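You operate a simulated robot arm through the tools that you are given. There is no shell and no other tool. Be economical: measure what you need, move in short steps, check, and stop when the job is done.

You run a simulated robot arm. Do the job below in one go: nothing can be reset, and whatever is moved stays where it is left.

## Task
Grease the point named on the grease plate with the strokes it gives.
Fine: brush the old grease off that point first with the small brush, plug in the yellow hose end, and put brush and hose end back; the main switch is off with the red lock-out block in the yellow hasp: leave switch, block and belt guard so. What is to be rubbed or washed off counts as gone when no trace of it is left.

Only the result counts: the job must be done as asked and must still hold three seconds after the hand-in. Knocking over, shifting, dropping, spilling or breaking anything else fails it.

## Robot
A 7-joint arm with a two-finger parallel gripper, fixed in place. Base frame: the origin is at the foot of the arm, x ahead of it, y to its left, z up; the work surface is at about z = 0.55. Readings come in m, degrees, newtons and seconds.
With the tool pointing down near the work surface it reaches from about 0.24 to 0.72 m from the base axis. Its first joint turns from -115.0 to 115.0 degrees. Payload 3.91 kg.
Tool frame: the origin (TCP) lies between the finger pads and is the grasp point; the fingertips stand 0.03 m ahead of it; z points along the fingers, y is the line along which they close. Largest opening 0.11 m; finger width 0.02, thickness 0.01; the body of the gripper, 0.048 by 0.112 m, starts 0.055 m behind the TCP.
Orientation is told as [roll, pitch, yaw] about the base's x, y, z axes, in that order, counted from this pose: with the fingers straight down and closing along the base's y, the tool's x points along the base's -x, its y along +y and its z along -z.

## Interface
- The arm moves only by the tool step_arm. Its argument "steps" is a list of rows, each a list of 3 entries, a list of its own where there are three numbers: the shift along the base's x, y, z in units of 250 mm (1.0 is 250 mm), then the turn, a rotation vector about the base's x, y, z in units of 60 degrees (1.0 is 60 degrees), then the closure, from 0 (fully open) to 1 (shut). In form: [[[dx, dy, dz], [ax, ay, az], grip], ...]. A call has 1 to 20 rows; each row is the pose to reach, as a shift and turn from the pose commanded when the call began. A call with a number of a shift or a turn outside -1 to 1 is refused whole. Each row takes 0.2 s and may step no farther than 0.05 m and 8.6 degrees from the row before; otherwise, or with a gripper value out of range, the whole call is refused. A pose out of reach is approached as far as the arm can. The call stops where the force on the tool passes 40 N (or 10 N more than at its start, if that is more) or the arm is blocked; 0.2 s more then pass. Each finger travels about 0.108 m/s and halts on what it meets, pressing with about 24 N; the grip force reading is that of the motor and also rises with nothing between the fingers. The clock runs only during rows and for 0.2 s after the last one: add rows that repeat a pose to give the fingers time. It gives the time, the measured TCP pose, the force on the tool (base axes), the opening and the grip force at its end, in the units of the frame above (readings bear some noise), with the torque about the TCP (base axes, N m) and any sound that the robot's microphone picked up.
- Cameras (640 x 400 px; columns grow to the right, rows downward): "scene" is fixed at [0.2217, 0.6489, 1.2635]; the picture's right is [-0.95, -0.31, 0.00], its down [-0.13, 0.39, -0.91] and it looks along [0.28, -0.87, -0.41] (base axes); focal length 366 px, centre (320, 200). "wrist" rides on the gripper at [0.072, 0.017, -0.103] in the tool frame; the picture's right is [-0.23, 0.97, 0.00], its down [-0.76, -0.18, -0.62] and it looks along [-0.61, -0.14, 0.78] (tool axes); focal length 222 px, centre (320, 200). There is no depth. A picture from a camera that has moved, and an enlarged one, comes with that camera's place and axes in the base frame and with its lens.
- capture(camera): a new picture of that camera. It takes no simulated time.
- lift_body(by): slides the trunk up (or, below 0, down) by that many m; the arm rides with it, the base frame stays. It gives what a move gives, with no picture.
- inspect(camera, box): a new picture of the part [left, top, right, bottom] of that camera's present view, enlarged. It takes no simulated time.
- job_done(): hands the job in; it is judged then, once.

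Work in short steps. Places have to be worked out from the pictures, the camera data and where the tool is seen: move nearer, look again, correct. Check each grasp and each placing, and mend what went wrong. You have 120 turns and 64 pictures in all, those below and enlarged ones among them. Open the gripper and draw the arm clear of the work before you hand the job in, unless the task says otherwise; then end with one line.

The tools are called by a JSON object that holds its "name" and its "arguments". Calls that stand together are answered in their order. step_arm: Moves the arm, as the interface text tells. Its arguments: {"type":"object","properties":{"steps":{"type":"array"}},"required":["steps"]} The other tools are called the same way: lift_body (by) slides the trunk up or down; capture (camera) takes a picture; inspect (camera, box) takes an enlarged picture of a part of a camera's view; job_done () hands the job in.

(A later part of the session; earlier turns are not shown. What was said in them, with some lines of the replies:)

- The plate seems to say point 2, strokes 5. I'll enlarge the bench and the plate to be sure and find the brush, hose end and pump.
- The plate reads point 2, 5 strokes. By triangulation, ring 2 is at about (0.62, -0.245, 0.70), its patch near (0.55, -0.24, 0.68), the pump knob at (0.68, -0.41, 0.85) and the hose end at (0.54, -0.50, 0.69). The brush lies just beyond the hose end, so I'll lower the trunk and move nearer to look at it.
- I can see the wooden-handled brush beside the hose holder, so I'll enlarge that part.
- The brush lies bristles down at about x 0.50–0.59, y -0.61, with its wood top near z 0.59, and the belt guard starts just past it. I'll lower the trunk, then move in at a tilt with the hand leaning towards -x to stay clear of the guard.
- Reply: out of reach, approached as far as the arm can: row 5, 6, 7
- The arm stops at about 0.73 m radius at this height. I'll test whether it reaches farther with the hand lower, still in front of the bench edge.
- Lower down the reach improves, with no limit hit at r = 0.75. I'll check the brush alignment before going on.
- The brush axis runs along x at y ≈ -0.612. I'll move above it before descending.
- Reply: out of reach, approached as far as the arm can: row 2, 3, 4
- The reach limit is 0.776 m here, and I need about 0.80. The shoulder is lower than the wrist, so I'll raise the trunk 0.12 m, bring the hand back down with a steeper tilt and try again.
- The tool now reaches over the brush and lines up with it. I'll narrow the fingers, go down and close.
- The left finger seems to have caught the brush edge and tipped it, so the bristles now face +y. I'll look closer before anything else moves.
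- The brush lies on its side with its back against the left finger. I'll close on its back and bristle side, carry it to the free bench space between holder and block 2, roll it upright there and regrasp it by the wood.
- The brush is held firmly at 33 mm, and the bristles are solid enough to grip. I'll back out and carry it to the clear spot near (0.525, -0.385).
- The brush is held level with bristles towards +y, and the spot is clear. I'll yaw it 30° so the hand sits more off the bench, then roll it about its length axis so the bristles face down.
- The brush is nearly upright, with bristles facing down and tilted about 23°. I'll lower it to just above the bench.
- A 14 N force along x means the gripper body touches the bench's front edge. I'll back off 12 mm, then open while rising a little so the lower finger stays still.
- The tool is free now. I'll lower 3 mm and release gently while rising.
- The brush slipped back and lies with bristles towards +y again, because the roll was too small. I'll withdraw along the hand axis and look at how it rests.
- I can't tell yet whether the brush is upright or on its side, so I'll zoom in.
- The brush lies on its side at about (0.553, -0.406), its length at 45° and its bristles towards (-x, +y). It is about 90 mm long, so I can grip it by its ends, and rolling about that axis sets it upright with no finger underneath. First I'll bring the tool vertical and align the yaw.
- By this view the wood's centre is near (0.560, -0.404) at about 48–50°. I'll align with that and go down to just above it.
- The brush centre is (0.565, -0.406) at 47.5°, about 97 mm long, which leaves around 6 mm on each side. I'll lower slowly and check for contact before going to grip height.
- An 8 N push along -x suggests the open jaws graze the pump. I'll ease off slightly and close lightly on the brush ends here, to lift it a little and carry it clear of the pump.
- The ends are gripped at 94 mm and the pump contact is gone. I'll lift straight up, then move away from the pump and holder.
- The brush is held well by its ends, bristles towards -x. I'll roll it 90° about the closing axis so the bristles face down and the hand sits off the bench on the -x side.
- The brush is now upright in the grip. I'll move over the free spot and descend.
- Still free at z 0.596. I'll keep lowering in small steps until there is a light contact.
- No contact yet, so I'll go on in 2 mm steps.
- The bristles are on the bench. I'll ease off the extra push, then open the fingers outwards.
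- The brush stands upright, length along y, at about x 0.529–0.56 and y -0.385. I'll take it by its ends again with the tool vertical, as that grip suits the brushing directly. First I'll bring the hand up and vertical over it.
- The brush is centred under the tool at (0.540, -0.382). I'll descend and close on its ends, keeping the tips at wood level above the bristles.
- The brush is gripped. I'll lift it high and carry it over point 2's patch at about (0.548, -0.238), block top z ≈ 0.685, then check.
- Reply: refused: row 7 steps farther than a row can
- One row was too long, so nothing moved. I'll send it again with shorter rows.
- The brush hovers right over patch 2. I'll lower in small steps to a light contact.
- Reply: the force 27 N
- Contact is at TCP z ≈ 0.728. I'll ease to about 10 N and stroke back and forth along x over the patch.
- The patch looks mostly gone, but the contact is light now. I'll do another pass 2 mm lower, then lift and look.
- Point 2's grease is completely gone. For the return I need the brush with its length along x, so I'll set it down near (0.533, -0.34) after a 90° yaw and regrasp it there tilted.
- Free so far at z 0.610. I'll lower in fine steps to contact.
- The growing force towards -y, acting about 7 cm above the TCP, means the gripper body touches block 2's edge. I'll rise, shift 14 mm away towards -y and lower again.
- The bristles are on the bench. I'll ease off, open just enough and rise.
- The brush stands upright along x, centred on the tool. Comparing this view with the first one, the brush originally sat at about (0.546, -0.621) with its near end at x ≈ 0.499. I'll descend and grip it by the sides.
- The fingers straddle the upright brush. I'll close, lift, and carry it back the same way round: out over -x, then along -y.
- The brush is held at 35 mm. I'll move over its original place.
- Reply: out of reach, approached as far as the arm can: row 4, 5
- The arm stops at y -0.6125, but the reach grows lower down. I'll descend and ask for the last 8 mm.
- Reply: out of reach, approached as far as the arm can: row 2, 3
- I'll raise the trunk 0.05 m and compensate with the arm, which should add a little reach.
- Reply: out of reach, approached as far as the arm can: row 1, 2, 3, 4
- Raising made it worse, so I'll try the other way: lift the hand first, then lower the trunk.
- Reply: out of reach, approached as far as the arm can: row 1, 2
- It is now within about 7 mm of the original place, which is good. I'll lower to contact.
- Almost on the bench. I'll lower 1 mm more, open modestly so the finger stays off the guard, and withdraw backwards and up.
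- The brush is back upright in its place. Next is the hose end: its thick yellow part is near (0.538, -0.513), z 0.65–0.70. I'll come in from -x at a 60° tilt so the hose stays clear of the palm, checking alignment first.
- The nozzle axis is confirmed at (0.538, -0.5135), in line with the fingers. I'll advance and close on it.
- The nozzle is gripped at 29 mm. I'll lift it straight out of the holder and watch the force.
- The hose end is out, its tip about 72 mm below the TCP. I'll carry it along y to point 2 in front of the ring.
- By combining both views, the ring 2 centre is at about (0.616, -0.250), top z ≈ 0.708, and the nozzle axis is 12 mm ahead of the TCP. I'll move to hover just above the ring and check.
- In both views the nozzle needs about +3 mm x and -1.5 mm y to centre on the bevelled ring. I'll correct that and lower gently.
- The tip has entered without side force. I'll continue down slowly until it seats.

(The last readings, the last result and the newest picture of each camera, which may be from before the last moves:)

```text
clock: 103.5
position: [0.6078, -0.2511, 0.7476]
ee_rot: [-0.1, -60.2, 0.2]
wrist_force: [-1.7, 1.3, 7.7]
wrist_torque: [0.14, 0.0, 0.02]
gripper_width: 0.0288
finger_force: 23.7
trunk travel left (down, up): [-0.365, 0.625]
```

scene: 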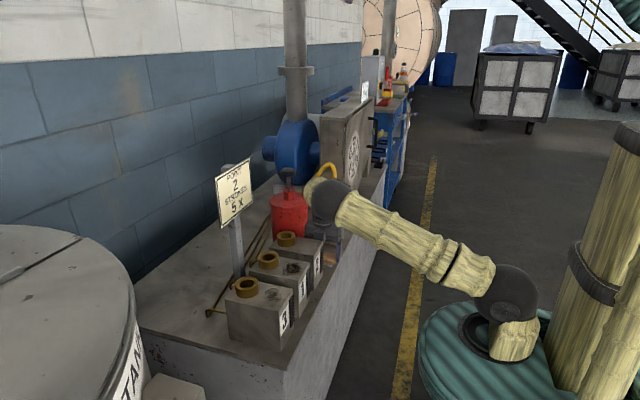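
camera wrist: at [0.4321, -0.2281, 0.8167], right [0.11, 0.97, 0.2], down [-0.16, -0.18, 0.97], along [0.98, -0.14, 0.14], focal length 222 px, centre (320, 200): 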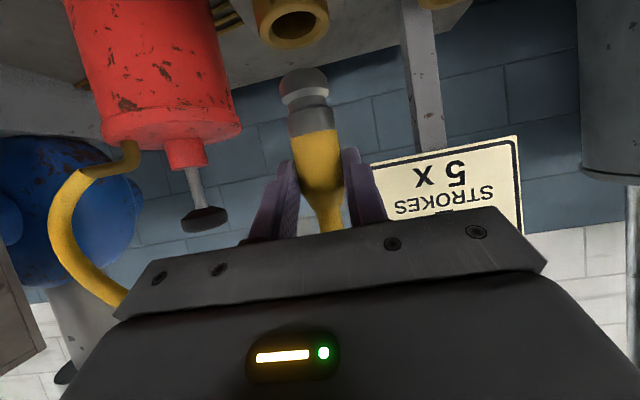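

Resistance starts where the shoulder should meet the ring. I'll press a little more to be sure it seats, and listen for a click.

{"name": "step_arm", "arguments": {"steps": [[[0, 0, -0.008], [0, 0, 0], 0.85], [[0, 0, -0.008], [0, 0, 0], 0.85]]}}

{"name": "inspect", "arguments": {"camera": "scene", "box": [270, 170, 350, 250]}}

```text
clock: 104.1
position: [0.6061, -0.2516, 0.7478]
ee_rot: [-0.2, -60.5, 0.4]
wrist_force: [3.2, -4.4, 18.3]
wrist_torque: [-0.31, -0.55, -0.17]
gripper_width: 0.0288
finger_force: 24.1
trunk travel left (down, up): [-0.365, 0.625]
```

```text
5.00 times, centred on (310, 210) of scene
camera zoom: at [0.2217, 0.6489, 1.2635], right [-0.95, -0.31, 0.0], down [-0.13, 0.39, -0.91], along [0.28, -0.87, -0.41], focal length 1828 px, centre (370, 150)
```

zoom: 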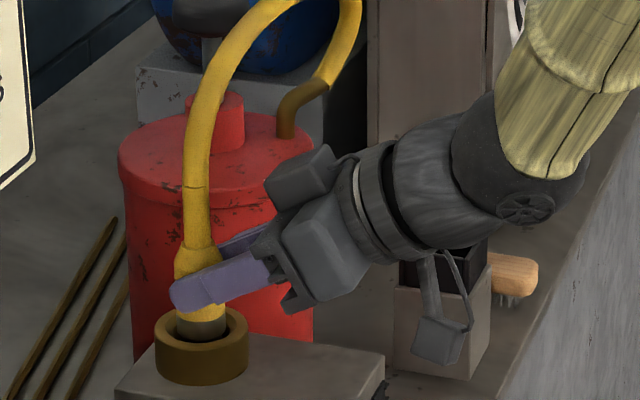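

It looks fully in. I'll give one firmer push to check for a latch, then relax.

{"name": "step_arm", "arguments": {"steps": [[[0, 0, -0.008], [0, 0, 0], 0.85], [[0, 0, -0.012], [0, 0, 0], 0.85], [[0, 0, 0.014], [0, 0, 0], 0.85], [[0, 0, 0.014], [0, 0, 0], 0.85]]}}

```text
clock: 105.1
position: [0.6067, -0.2506, 0.7457]
ee_rot: [0.0, -59.8, 0.0]
wrist_force: [4.8, -2.0, 4.6]
wrist_torque: [-0.16, -0.35, -0.03]
gripper_width: 0.0288
finger_force: 24.6
trunk travel left (down, up): [-0.365, 0.625]
```

The hose end is plugged in. I'll open, back straight out along -x, then look at how the hose hangs near the pump knob.

{"name": "step_arm", "arguments": {"steps": [[[0, 0, 0], [0, 0, 0], 0.6], [[0, 0, 0], [0, 0, 0], 0.42], [[0, 0, 0], [0, 0, 0], 0.42], [[-0.14, 0, 0.02], [0, 0, 0], 0.42], [[-0.32, 0, 0.04], [0, 0, 0], 0.42], [[-0.5, 0, 0.1], [0, 0, 0], 0.42], [[-0.64, 0, 0.2], [0, 0, 0], 0.42], [[-0.64, 0, 0.2], [0, 0, 0], 0.42]]}}

{"name": "lift_body", "arguments": {"by": 0.15}}

{"name": "capture", "arguments": {"camera": "wrist"}}

{"name": "inspect", "arguments": {"camera": "scene", "box": [250, 130, 370, 250]}}

```text
clock: 106.9
position: [0.4463, -0.2522, 0.799]
ee_rot: [0.0, -60.0, 0.0]
wrist_force: [-0.4, -1.5, 0.3]
wrist_torque: [-0.01, 0.0, -0.01]
gripper_width: 0.0636
finger_force: 0.1
trunk travel left (down, up): [-0.365, 0.625]
```

```text
clock: 108.7
position: [0.4457, -0.252, 0.948]
ee_rot: [-0.1, -60.0, 0.1]
wrist_force: [-0.5, 0.0, -0.2]
wrist_torque: [-0.02, -0.01, 0.01]
gripper_width: 0.0638
finger_force: 0.0
trunk travel left (down, up): [-0.515, 0.475]
```

```text
3 pictures are left
camera wrist: at [0.3219, -0.2332, 0.9365], right [0.11, 0.97, 0.2], down [-0.16, -0.18, 0.97], along [0.98, -0.14, 0.14], focal length 222 px, centre (320, 200)
```

wrist: 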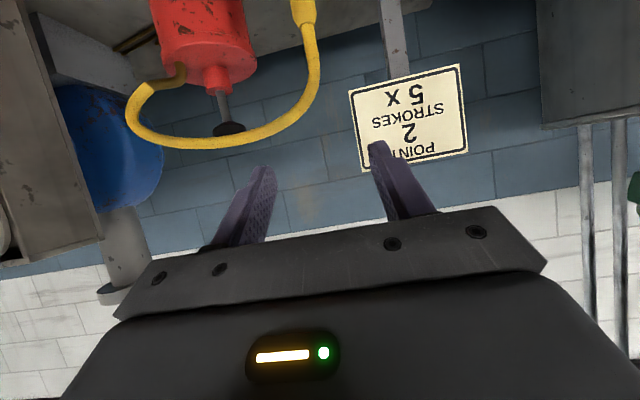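

```text
3.33 times, centred on (310, 190) of scene
camera zoom: at [0.2217, 0.6489, 1.2635], right [-0.95, -0.31, 0.0], down [-0.13, 0.39, -0.91], along [0.28, -0.87, -0.41], focal length 1219 px, centre (353, 233)
```

zoom: 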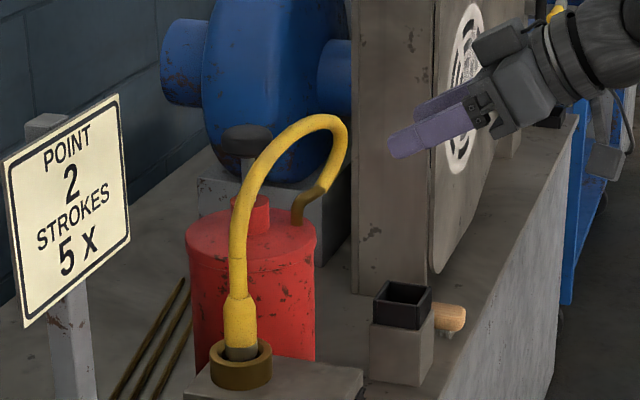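

The hose arches up to z ≈ 0.89 about 8 cm in front of the knob, which is at about (0.668, -0.402) with its top near z 0.86. I'll come from above with the fingers closed and the tool nearly vertical. First I'll straighten the tool and rise.

{"name": "step_arm", "arguments": {"steps": [[[0, 0, 0.06], [0, 0.14, 0], 0.6], [[0, -0.05, 0.12], [0, 0.28, 0], 0.8], [[0.05, -0.1, 0.16], [0, 0.42, 0], 1], [[0.1, -0.16, 0.2], [0, 0.56, 0], 1], [[0.15, -0.22, 0.2], [0, 0.7, 0], 1], [[0.2, -0.28, 0.2], [0, 0.84, 0], 1], [[0.25, -0.34, 0.2], [0, 0.98, 0], 1], [[0.25, -0.34, 0.2], [0, 0.98, 0], 1]]}}

{"name": "step_arm", "arguments": {"steps": [[[0.1, -0.04, 0], [-0.062, -0.105, 0], 1], [[0.25, -0.1, 0], [-0.125, -0.21, 0], 1], [[0.4, -0.17, 0], [-0.189, -0.314, 0], 1], [[0.5, -0.22, 0], [-0.189, -0.314, 0], 1], [[0.595, -0.236, -0.04], [-0.189, -0.314, 0], 1], [[0.595, -0.236, -0.08], [-0.189, -0.314, 0], 1], [[0.595, -0.236, -0.08], [-0.189, -0.314, 0], 1]]}}

```text
clock: 110.5
position: [0.5101, -0.3365, 0.998]
ee_rot: [0.0, -1.3, 0.1]
wrist_force: [0.3, 0.1, 0.3]
wrist_torque: [-0.02, 0.01, 0.01]
gripper_width: 0.0
finger_force: 24.0
trunk travel left (down, up): [-0.515, 0.475]
```

```text
clock: 112.1
position: [0.6585, -0.397, 0.9783]
ee_rot: [-11.8, -20.1, 2.2]
wrist_force: [-0.5, 1.5, -0.8]
wrist_torque: [0.03, -0.02, -0.01]
gripper_width: 0.0
finger_force: 24.3
trunk travel left (down, up): [-0.515, 0.475]
```

The arm reaches. I'll check that the fingertips are over the knob.

{"name": "inspect", "arguments": {"camera": "scene", "box": [250, 110, 370, 210]}}

```text
4.00 times, centred on (310, 160) of scene
camera zoom: at [0.2217, 0.6489, 1.2635], right [-0.95, -0.31, 0.0], down [-0.13, 0.39, -0.91], along [0.28, -0.87, -0.41], focal length 1463 px, centre (360, 360)
```

zoom: 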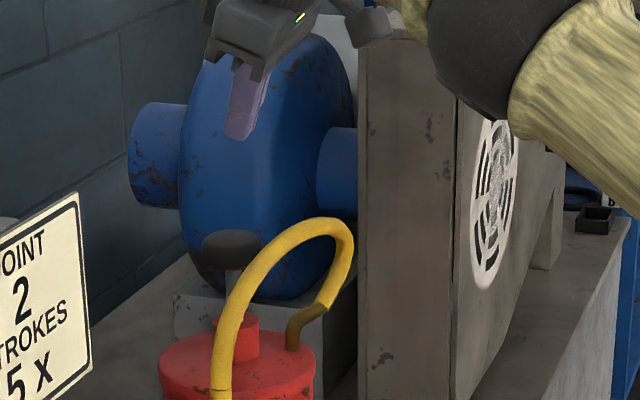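

The tip needs about +6 mm x and +2 mm y to be over the knob's centre. I'll correct that and come down to the knob.

{"name": "step_arm", "arguments": {"steps": [[[0.024, 0.008, -0.1], [0, 0, 0], 1], [[0.024, 0.008, -0.22], [0, 0, 0], 1], [[0.024, 0.008, -0.29], [0, 0, 0], 1], [[0.024, 0.008, -0.29], [0, 0, 0], 1]]}}

{"name": "step_arm", "arguments": {"steps": [[[0, 0, -0.02], [0, 0, 0], 1], [[0, 0, -0.04], [0, 0, 0], 1], [[0, 0, -0.04], [0, 0, 0], 1]]}}

```text
clock: 113.1
position: [0.6639, -0.3944, 0.9066]
ee_rot: [-12.0, -20.0, 2.3]
wrist_force: [0.2, -0.4, -0.2]
wrist_torque: [0.01, 0.02, 0.0]
gripper_width: 0.0002
finger_force: 24.1
trunk travel left (down, up): [-0.515, 0.475]
```

```text
clock: 113.9
position: [0.6639, -0.3949, 0.8949]
ee_rot: [-11.7, -20.0, 2.3]
wrist_force: [-0.6, 0.2, 1.0]
wrist_torque: [0.01, -0.02, 0.01]
gripper_width: 0.0
finger_force: 23.2
trunk travel left (down, up): [-0.515, 0.475]
```

Just at the knob. I'll press stroke 1 slowly and feel for the bottom.

{"name": "step_arm", "arguments": {"steps": [[[0, 0, -0.03], [0, 0, 0], 1], [[0, 0, -0.06], [0, 0, 0], 1], [[0, 0, -0.09], [0, 0, 0], 1], [[0, 0, -0.12], [0, 0, 0], 1]]}}

```text
clock: 114.9
position: [0.6641, -0.3938, 0.8678]
ee_rot: [-11.9, -19.9, 2.2]
wrist_force: [1.4, -2.2, 7.8]
wrist_torque: [-0.07, -0.05, 0.0]
gripper_width: 0.0
finger_force: 23.7
trunk travel left (down, up): [-0.515, 0.475]
heard: click
```

A click at about 27 mm travel, so stroke 1 is done. I'll rise fully so the knob can return, then press again to the same depth and listen.

{"name": "step_arm", "arguments": {"steps": [[[0, 0, 0.05], [0, 0, 0], 1], [[0, 0, 0.1], [0, 0, 0], 1], [[0, 0, 0.15], [0, 0, 0], 1], [[0, 0, 0.15], [0, 0, 0], 1], [[0, 0, 0.15], [0, 0, 0], 1]]}}

{"name": "step_arm", "arguments": {"steps": [[[0, 0, -0.04], [0, 0, 0], 1], [[0, 0, -0.08], [0, 0, 0], 1], [[0, 0, -0.11], [0, 0, 0], 1], [[0, 0, -0.14], [0, 0, 0], 1], [[0, 0, -0.15], [0, 0, 0], 1]]}}

```text
clock: 116.1
position: [0.6632, -0.3939, 0.9037]
ee_rot: [-11.8, -19.9, 2.3]
wrist_force: [0.9, 0.3, -0.6]
wrist_torque: [-0.02, -0.01, 0.0]
gripper_width: 0.0
finger_force: 23.6
trunk travel left (down, up): [-0.515, 0.475]
```

```text
clock: 117.3
position: [0.6631, -0.3931, 0.8656]
ee_rot: [-11.9, -19.9, 2.3]
wrist_force: [2.5, -3.0, 8.1]
wrist_torque: [-0.01, -0.1, 0.0]
gripper_width: 0.0003
finger_force: 24.1
trunk travel left (down, up): [-0.515, 0.475]
heard: click
```

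Stroke 2 clicked. Stroke 3: up fully and down again.

{"name": "step_arm", "arguments": {"steps": [[[0, 0, 0.05], [0, 0, 0], 1], [[0, 0, 0.1], [0, 0, 0], 1], [[0, 0, 0.15], [0, 0, 0], 1], [[0, 0, 0.15], [0, 0, 0], 1], [[0, 0, 0.15], [0, 0, 0], 1], [[0, 0, 0.11], [0, 0, 0], 1], [[0, 0, 0.07], [0, 0, 0], 1], [[0, 0, 0.04], [0, 0, 0], 1], [[0, 0, 0.01], [0, 0, 0], 1], [[0, 0, 0], [0, 0, 0], 1]]}}

```text
clock: 119.5
position: [0.6641, -0.3943, 0.8669]
ee_rot: [-11.9, -20.0, 2.3]
wrist_force: [1.1, -1.8, 7.7]
wrist_torque: [-0.07, -0.08, 0.01]
gripper_width: 0.0002
finger_force: 24.1
trunk travel left (down, up): [-0.515, 0.475]
heard: click
```

Stroke 3 clicked. Now stroke 4.

{"name": "step_arm", "arguments": {"steps": [[[0, 0, 0.05], [0, 0, 0], 1], [[0, 0, 0.1], [0, 0, 0], 1], [[0, 0, 0.15], [0, 0, 0], 1], [[0, 0, 0.15], [0, 0, 0], 1], [[0, 0, 0.15], [0, 0, 0], 1], [[0, 0, 0.11], [0, 0, 0], 1], [[0, 0, 0.07], [0, 0, 0], 1], [[0, 0, 0.04], [0, 0, 0], 1], [[0, 0, 0.01], [0, 0, 0], 1], [[0, 0, 0], [0, 0, 0], 1]]}}

```text
clock: 121.7
position: [0.6635, -0.3946, 0.8663]
ee_rot: [-11.8, -19.9, 2.3]
wrist_force: [2.6, -0.4, 8.5]
wrist_torque: [0.04, -0.08, -0.02]
gripper_width: 0.0001
finger_force: 24.1
trunk travel left (down, up): [-0.515, 0.475]
heard: click
```

Stroke 4 clicked. Stroke 5 is the last.

{"name": "step_arm", "arguments": {"steps": [[[0, 0, 0.05], [0, 0, 0], 1], [[0, 0, 0.1], [0, 0, 0], 1], [[0, 0, 0.15], [0, 0, 0], 1], [[0, 0, 0.15], [0, 0, 0], 1], [[0, 0, 0.15], [0, 0, 0], 1], [[0, 0, 0.11], [0, 0, 0], 1], [[0, 0, 0.07], [0, 0, 0], 1], [[0, 0, 0.04], [0, 0, 0], 1], [[0, 0, 0.01], [0, 0, 0], 1], [[0, 0, 0], [0, 0, 0], 1]]}}

```text
clock: 123.9
position: [0.664, -0.3928, 0.8678]
ee_rot: [-11.9, -20.0, 2.3]
wrist_force: [-0.6, -0.9, 8.1]
wrist_torque: [-0.02, 0.01, -0.01]
gripper_width: 0.0001
finger_force: 24.7
trunk travel left (down, up): [-0.515, 0.475]
heard: click
```

All five strokes are done. I'll rise off the knob and retrace the path back over the hose to the front of point 2.

{"name": "step_arm", "arguments": {"steps": [[[0, 0, 0.15], [0, 0, 0], 1], [[0, 0, 0.3], [0, 0, 0], 1], [[0, 0, 0.45], [0, 0, 0], 1], [[-0.1, 0.03, 0.525], [0, 0, 0], 1], [[-0.22, 0.08, 0.525], [0, 0, 0], 1], [[-0.36, 0.13, 0.525], [0.062, 0.105, 0], 1], [[-0.5, 0.19, 0.525], [0.125, 0.21, 0], 1], [[-0.615, 0.232, 0.525], [0.189, 0.314, 0], 1], [[-0.615, 0.232, 0.525], [0.189, 0.314, 0], 1]]}}

{"name": "step_arm", "arguments": {"steps": [[[-0.05, 0.06, 0], [0, -0.14, 0], 1], [[-0.1, 0.12, 0], [0, -0.28, 0], 0.8], [[-0.15, 0.18, 0], [0, -0.42, 0], 0.6], [[-0.2, 0.24, 0], [0, -0.56, 0], 0.42], [[-0.23, 0.3, -0.04], [0, -0.7, 0], 0.42], [[-0.25, 0.34, -0.1], [0, -0.84, 0], 0.42], [[-0.256, 0.34, -0.2], [0, -0.98, 0], 0.42], [[-0.256, 0.34, -0.2], [0, -0.98, 0], 0.42]]}}

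{"name": "lift_body", "arguments": {"by": -0.15}}

```text
clock: 125.9
position: [0.509, -0.3354, 0.9949]
ee_rot: [0.1, -1.2, 0.0]
wrist_force: [-0.4, 0.4, -0.2]
wrist_torque: [0.0, 0.02, 0.0]
gripper_width: 0.0
finger_force: 24.1
trunk travel left (down, up): [-0.515, 0.475]
```

```text
clock: 127.7
position: [0.4471, -0.2516, 0.9459]
ee_rot: [0.0, -60.1, 0.0]
wrist_force: [-0.8, -1.0, -0.6]
wrist_torque: [0.02, 0.0, 0.02]
gripper_width: 0.0638
finger_force: 0.0
trunk travel left (down, up): [-0.515, 0.475]
```

```text
clock: 129.4
position: [0.4461, -0.251, 0.7966]
ee_rot: [-0.2, -60.1, 0.2]
wrist_force: [-0.3, 1.3, 0.4]
wrist_torque: [-0.01, -0.02, -0.01]
gripper_width: 0.0638
finger_force: 0.1
trunk travel left (down, up): [-0.365, 0.625]
```

I'm back at the retreat point. I'll return to the release pose, grip the hose end and pull it straight up.

{"name": "step_arm", "arguments": {"steps": [[[0.14, 0, -0.1], [0, 0, 0], 0.42], [[0.32, 0.002, -0.165], [0, 0, 0], 0.42], [[0.5, 0.002, -0.185], [0, 0, 0], 0.42], [[0.642, 0.002, -0.204], [0, 0, 0], 0.42], [[0.642, 0.002, -0.204], [0, 0, 0], 0.42], [[0.642, 0.002, -0.204], [0, 0, 0], 0.6], [[0.642, 0.002, -0.204], [0, 0, 0], 0.8], [[0.642, 0.002, -0.204], [0, 0, 0], 0.85], [[0.642, 0.002, -0.204], [0, 0, 0], 0.85]]}}

{"name": "step_arm", "arguments": {"steps": [[[0, 0, 0.04], [0, 0, 0], 0.85], [[0, 0, 0.08], [0, 0, 0], 0.85], [[0, 0, 0.14], [0, 0, 0], 0.85], [[0, 0, 0.22], [0, 0, 0], 0.85], [[0, 0, 0.34], [0, 0, 0], 0.85], [[0, 0, 0.34], [0, 0, 0], 0.85]]}}

```text
clock: 131.4
position: [0.6067, -0.2512, 0.7449]
ee_rot: [-0.1, -60.1, 0.0]
wrist_force: [0.0, -0.3, 0.8]
wrist_torque: [0.05, -0.01, -0.01]
gripper_width: 0.0289
finger_force: 24.2
trunk travel left (down, up): [-0.365, 0.625]
```

```text
clock: 132.8
position: [0.607, -0.2515, 0.8301]
ee_rot: [-0.1, -60.2, 0.0]
wrist_force: [-0.3, -0.5, -2.3]
wrist_torque: [-0.01, 0.03, -0.01]
gripper_width: 0.0288
finger_force: 23.9
trunk travel left (down, up): [-0.365, 0.625]
```

The hose end is out of the ring. I'll carry it back to above its holder on the same path.

{"name": "step_arm", "arguments": {"steps": [[[-0.16, 0, 0], [0, 0, 0], 0.85], [[-0.323, 0, 0], [0, 0, 0], 0.85], [[-0.323, -0.16, 0], [0, 0, 0], 0.85], [[-0.323, -0.34, 0], [0, 0, 0], 0.85], [[-0.323, -0.52, 0], [0, 0, 0], 0.85], [[-0.323, -0.7, 0], [0, 0, 0], 0.85], [[-0.323, -0.87, 0], [0, 0, 0], 0.85], [[-0.323, -1.0, 0], [0, 0, 0], 0.85], [[-0.323, -1.0, 0], [0, 0, 0], 0.85]]}}

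{"name": "step_arm", "arguments": {"steps": [[[0, -0.05, -0.06], [0, 0, 0], 0.85], [[0, -0.05, -0.2], [0, 0, 0], 0.85], [[0, -0.05, -0.34], [0, 0, 0], 0.85], [[0, -0.05, -0.34], [0, 0, 0], 0.85]]}}

```text
clock: 134.8
position: [0.527, -0.5011, 0.8303]
ee_rot: [0.0, -60.1, 0.0]
wrist_force: [0.4, -0.1, -1.4]
wrist_torque: [-0.02, 0.07, 0.03]
gripper_width: 0.029
finger_force: 24.0
trunk travel left (down, up): [-0.365, 0.625]
```

```text
clock: 135.8
position: [0.5265, -0.5137, 0.7444]
ee_rot: [-0.1, -60.1, 0.1]
wrist_force: [0.5, 0.0, -2.3]
wrist_torque: [0.01, 0.03, 0.01]
gripper_width: 0.0288
finger_force: 24.2
trunk travel left (down, up): [-0.365, 0.625]
```

Directly above the holder at the original xy. I'll lower it into the socket.

{"name": "step_arm", "arguments": {"steps": [[[0, 0, -0.06], [0, 0, 0], 0.85], [[0, 0, -0.12], [0, 0, 0], 0.85], [[0, 0, -0.17], [0, 0, 0], 0.85], [[0, 0, -0.21], [0, 0, 0], 0.85], [[0, 0, -0.21], [0, 0, 0], 0.85]]}}

```text
clock: 137.0
position: [0.5264, -0.5135, 0.6922]
ee_rot: [0.0, -60.1, 0.2]
wrist_force: [0.3, -0.4, -1.7]
wrist_torque: [0.03, 0.04, 0.01]
gripper_width: 0.0291
finger_force: 24.0
trunk travel left (down, up): [-0.365, 0.625]
```

{"name": "step_arm", "arguments": {"steps": [[[0, 0, -0.012], [0, 0, 0], 0.85], [[0, 0, -0.018], [0, 0, 0], 0.85], [[0, 0, -0.018], [0, 0, 0], 0.85]]}}

{"name": "step_arm", "arguments": {"steps": [[[0, 0, -0.01], [0, 0, 0], 0.85], [[0, 0, -0.01], [0, 0, 0], 0.85]]}}

```text
clock: 137.8
position: [0.5268, -0.5139, 0.6883]
ee_rot: [0.0, -60.1, 0.1]
wrist_force: [-0.4, 1.0, -2.4]
wrist_torque: [0.01, 0.04, -0.04]
gripper_width: 0.0289
finger_force: 23.6
trunk travel left (down, up): [-0.365, 0.625]
```

```text
clock: 138.4
position: [0.5253, -0.5131, 0.6862]
ee_rot: [0.1, -60.0, 0.1]
wrist_force: [0.3, -0.4, -1.5]
wrist_torque: [0.03, 0.05, -0.05]
gripper_width: 0.029
finger_force: 24.0
trunk travel left (down, up): [-0.365, 0.625]
```

{"name": "step_arm", "arguments": {"steps": [[[0, 0, -0.006], [0, 0, 0], 0.85], [[0, 0, -0.006], [0, 0, 0], 0.85]]}}

{"name": "step_arm", "arguments": {"steps": [[[0, 0, -0.006], [0, 0, 0], 0.85], [[0, 0, -0.006], [0, 0, 0], 0.85]]}}

```text
clock: 139.0
position: [0.5261, -0.5127, 0.6855]
ee_rot: [-0.2, -60.1, 0.1]
wrist_force: [-0.2, 0.7, 2.7]
wrist_torque: [0.13, 0.07, 0.05]
gripper_width: 0.0289
finger_force: 23.7
trunk travel left (down, up): [-0.365, 0.625]
```

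```text
clock: 139.6
position: [0.525, -0.5128, 0.685]
ee_rot: [-0.3, -60.3, 0.3]
wrist_force: [-1.8, 1.2, 11.6]
wrist_torque: [0.17, -0.09, 0.03]
gripper_width: 0.029
finger_force: 23.9
trunk travel left (down, up): [-0.365, 0.625]
```

It is seated in the holder. I'll ease off, open, and back straight out along -x, then check.

{"name": "step_arm", "arguments": {"steps": [[[0, 0, 0.008], [0, 0, 0], 0.85], [[0, 0, 0.008], [0, 0, 0], 0.6], [[0, 0, 0.008], [0, 0, 0], 0.42], [[0, 0, 0.008], [0, 0, 0], 0.42], [[-0.12, 0, 0.012], [0, 0, 0], 0.42], [[-0.28, 0, 0.02], [0, 0, 0], 0.42], [[-0.46, 0, 0.06], [0, 0, 0], 0.42], [[-0.64, 0.05, 0.2], [0, 0, 0], 0.3], [[-0.76, 0.1, 0.34], [0, 0, 0], 0.1], [[-0.76, 0.1, 0.5], [0, 0, 0], 0], [[-0.76, 0.1, 0.5], [0, 0, 0], 0]]}}

{"name": "inspect", "arguments": {"camera": "scene", "box": [230, 140, 390, 300]}}

```text
refused: row 8 steps farther than a row can; nothing moved
```

```text
2.50 times, centred on (310, 220) of scene
camera zoom: at [0.2217, 0.6489, 1.2635], right [-0.95, -0.31, 0.0], down [-0.13, 0.39, -0.91], along [0.28, -0.87, -0.41], focal length 914 px, centre (345, 150)
```

zoom: 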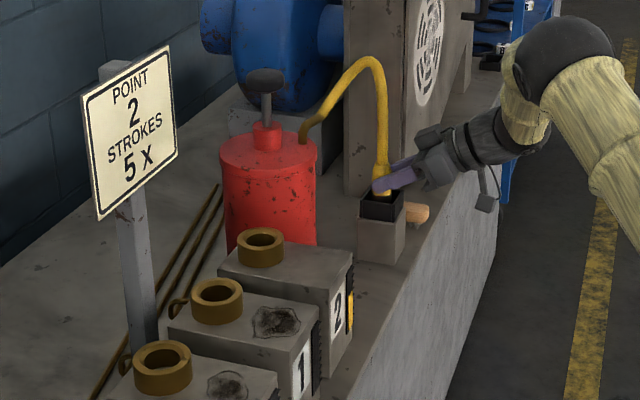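

One row was too long, so nothing moved. The gauge strip on block 2 now shows fresh grease. I'll resend the release with shorter rows.

{"name": "step_arm", "arguments": {"steps": [[[0, 0, 0.008], [0, 0, 0], 0.85], [[0, 0, 0.008], [0, 0, 0], 0.6], [[0, 0, 0.008], [0, 0, 0], 0.42], [[0, 0, 0.008], [0, 0, 0], 0.42], [[-0.12, 0, 0.012], [0, 0, 0], 0.42], [[-0.28, 0, 0.02], [0, 0, 0], 0.42], [[-0.44, 0, 0.06], [0, 0, 0], 0.42], [[-0.56, 0.03, 0.16], [0, 0, 0], 0.3], [[-0.66, 0.06, 0.28], [0, 0, 0], 0.15], [[-0.72, 0.1, 0.42], [0, 0, 0], 0], [[-0.72, 0.1, 0.42], [0, 0, 0], 0]]}}

{"name": "inspect", "arguments": {"camera": "scene", "box": [260, 150, 380, 270]}}

```text
clock: 142.0
position: [0.3449, -0.4869, 0.787]
ee_rot: [0.0, -60.1, 0.1]
wrist_force: [-0.6, 1.0, -0.4]
wrist_torque: [-0.02, -0.04, 0.01]
gripper_width: 0.11
finger_force: 0.1
trunk travel left (down, up): [-0.365, 0.625]
```

```text
refused: no pictures are left
```

The hose end seated at its original height and let go cleanly, the gripper is open and the arm is clear. No pictures are left, so I'm handing in.

{"name": "job_done", "arguments": {}}

```text
The job is handed in.
```

I brushed point 2 clean, greased it with 5 strokes (each one clicked), and put the brush and yellow hose end back; I had no pictures left to check the hose end after letting go of it. The brush tipped over when I first picked it up, and I put it back upright about 7 mm from where I judged it had stood. I left the switch, lock-out block and belt guard alone.
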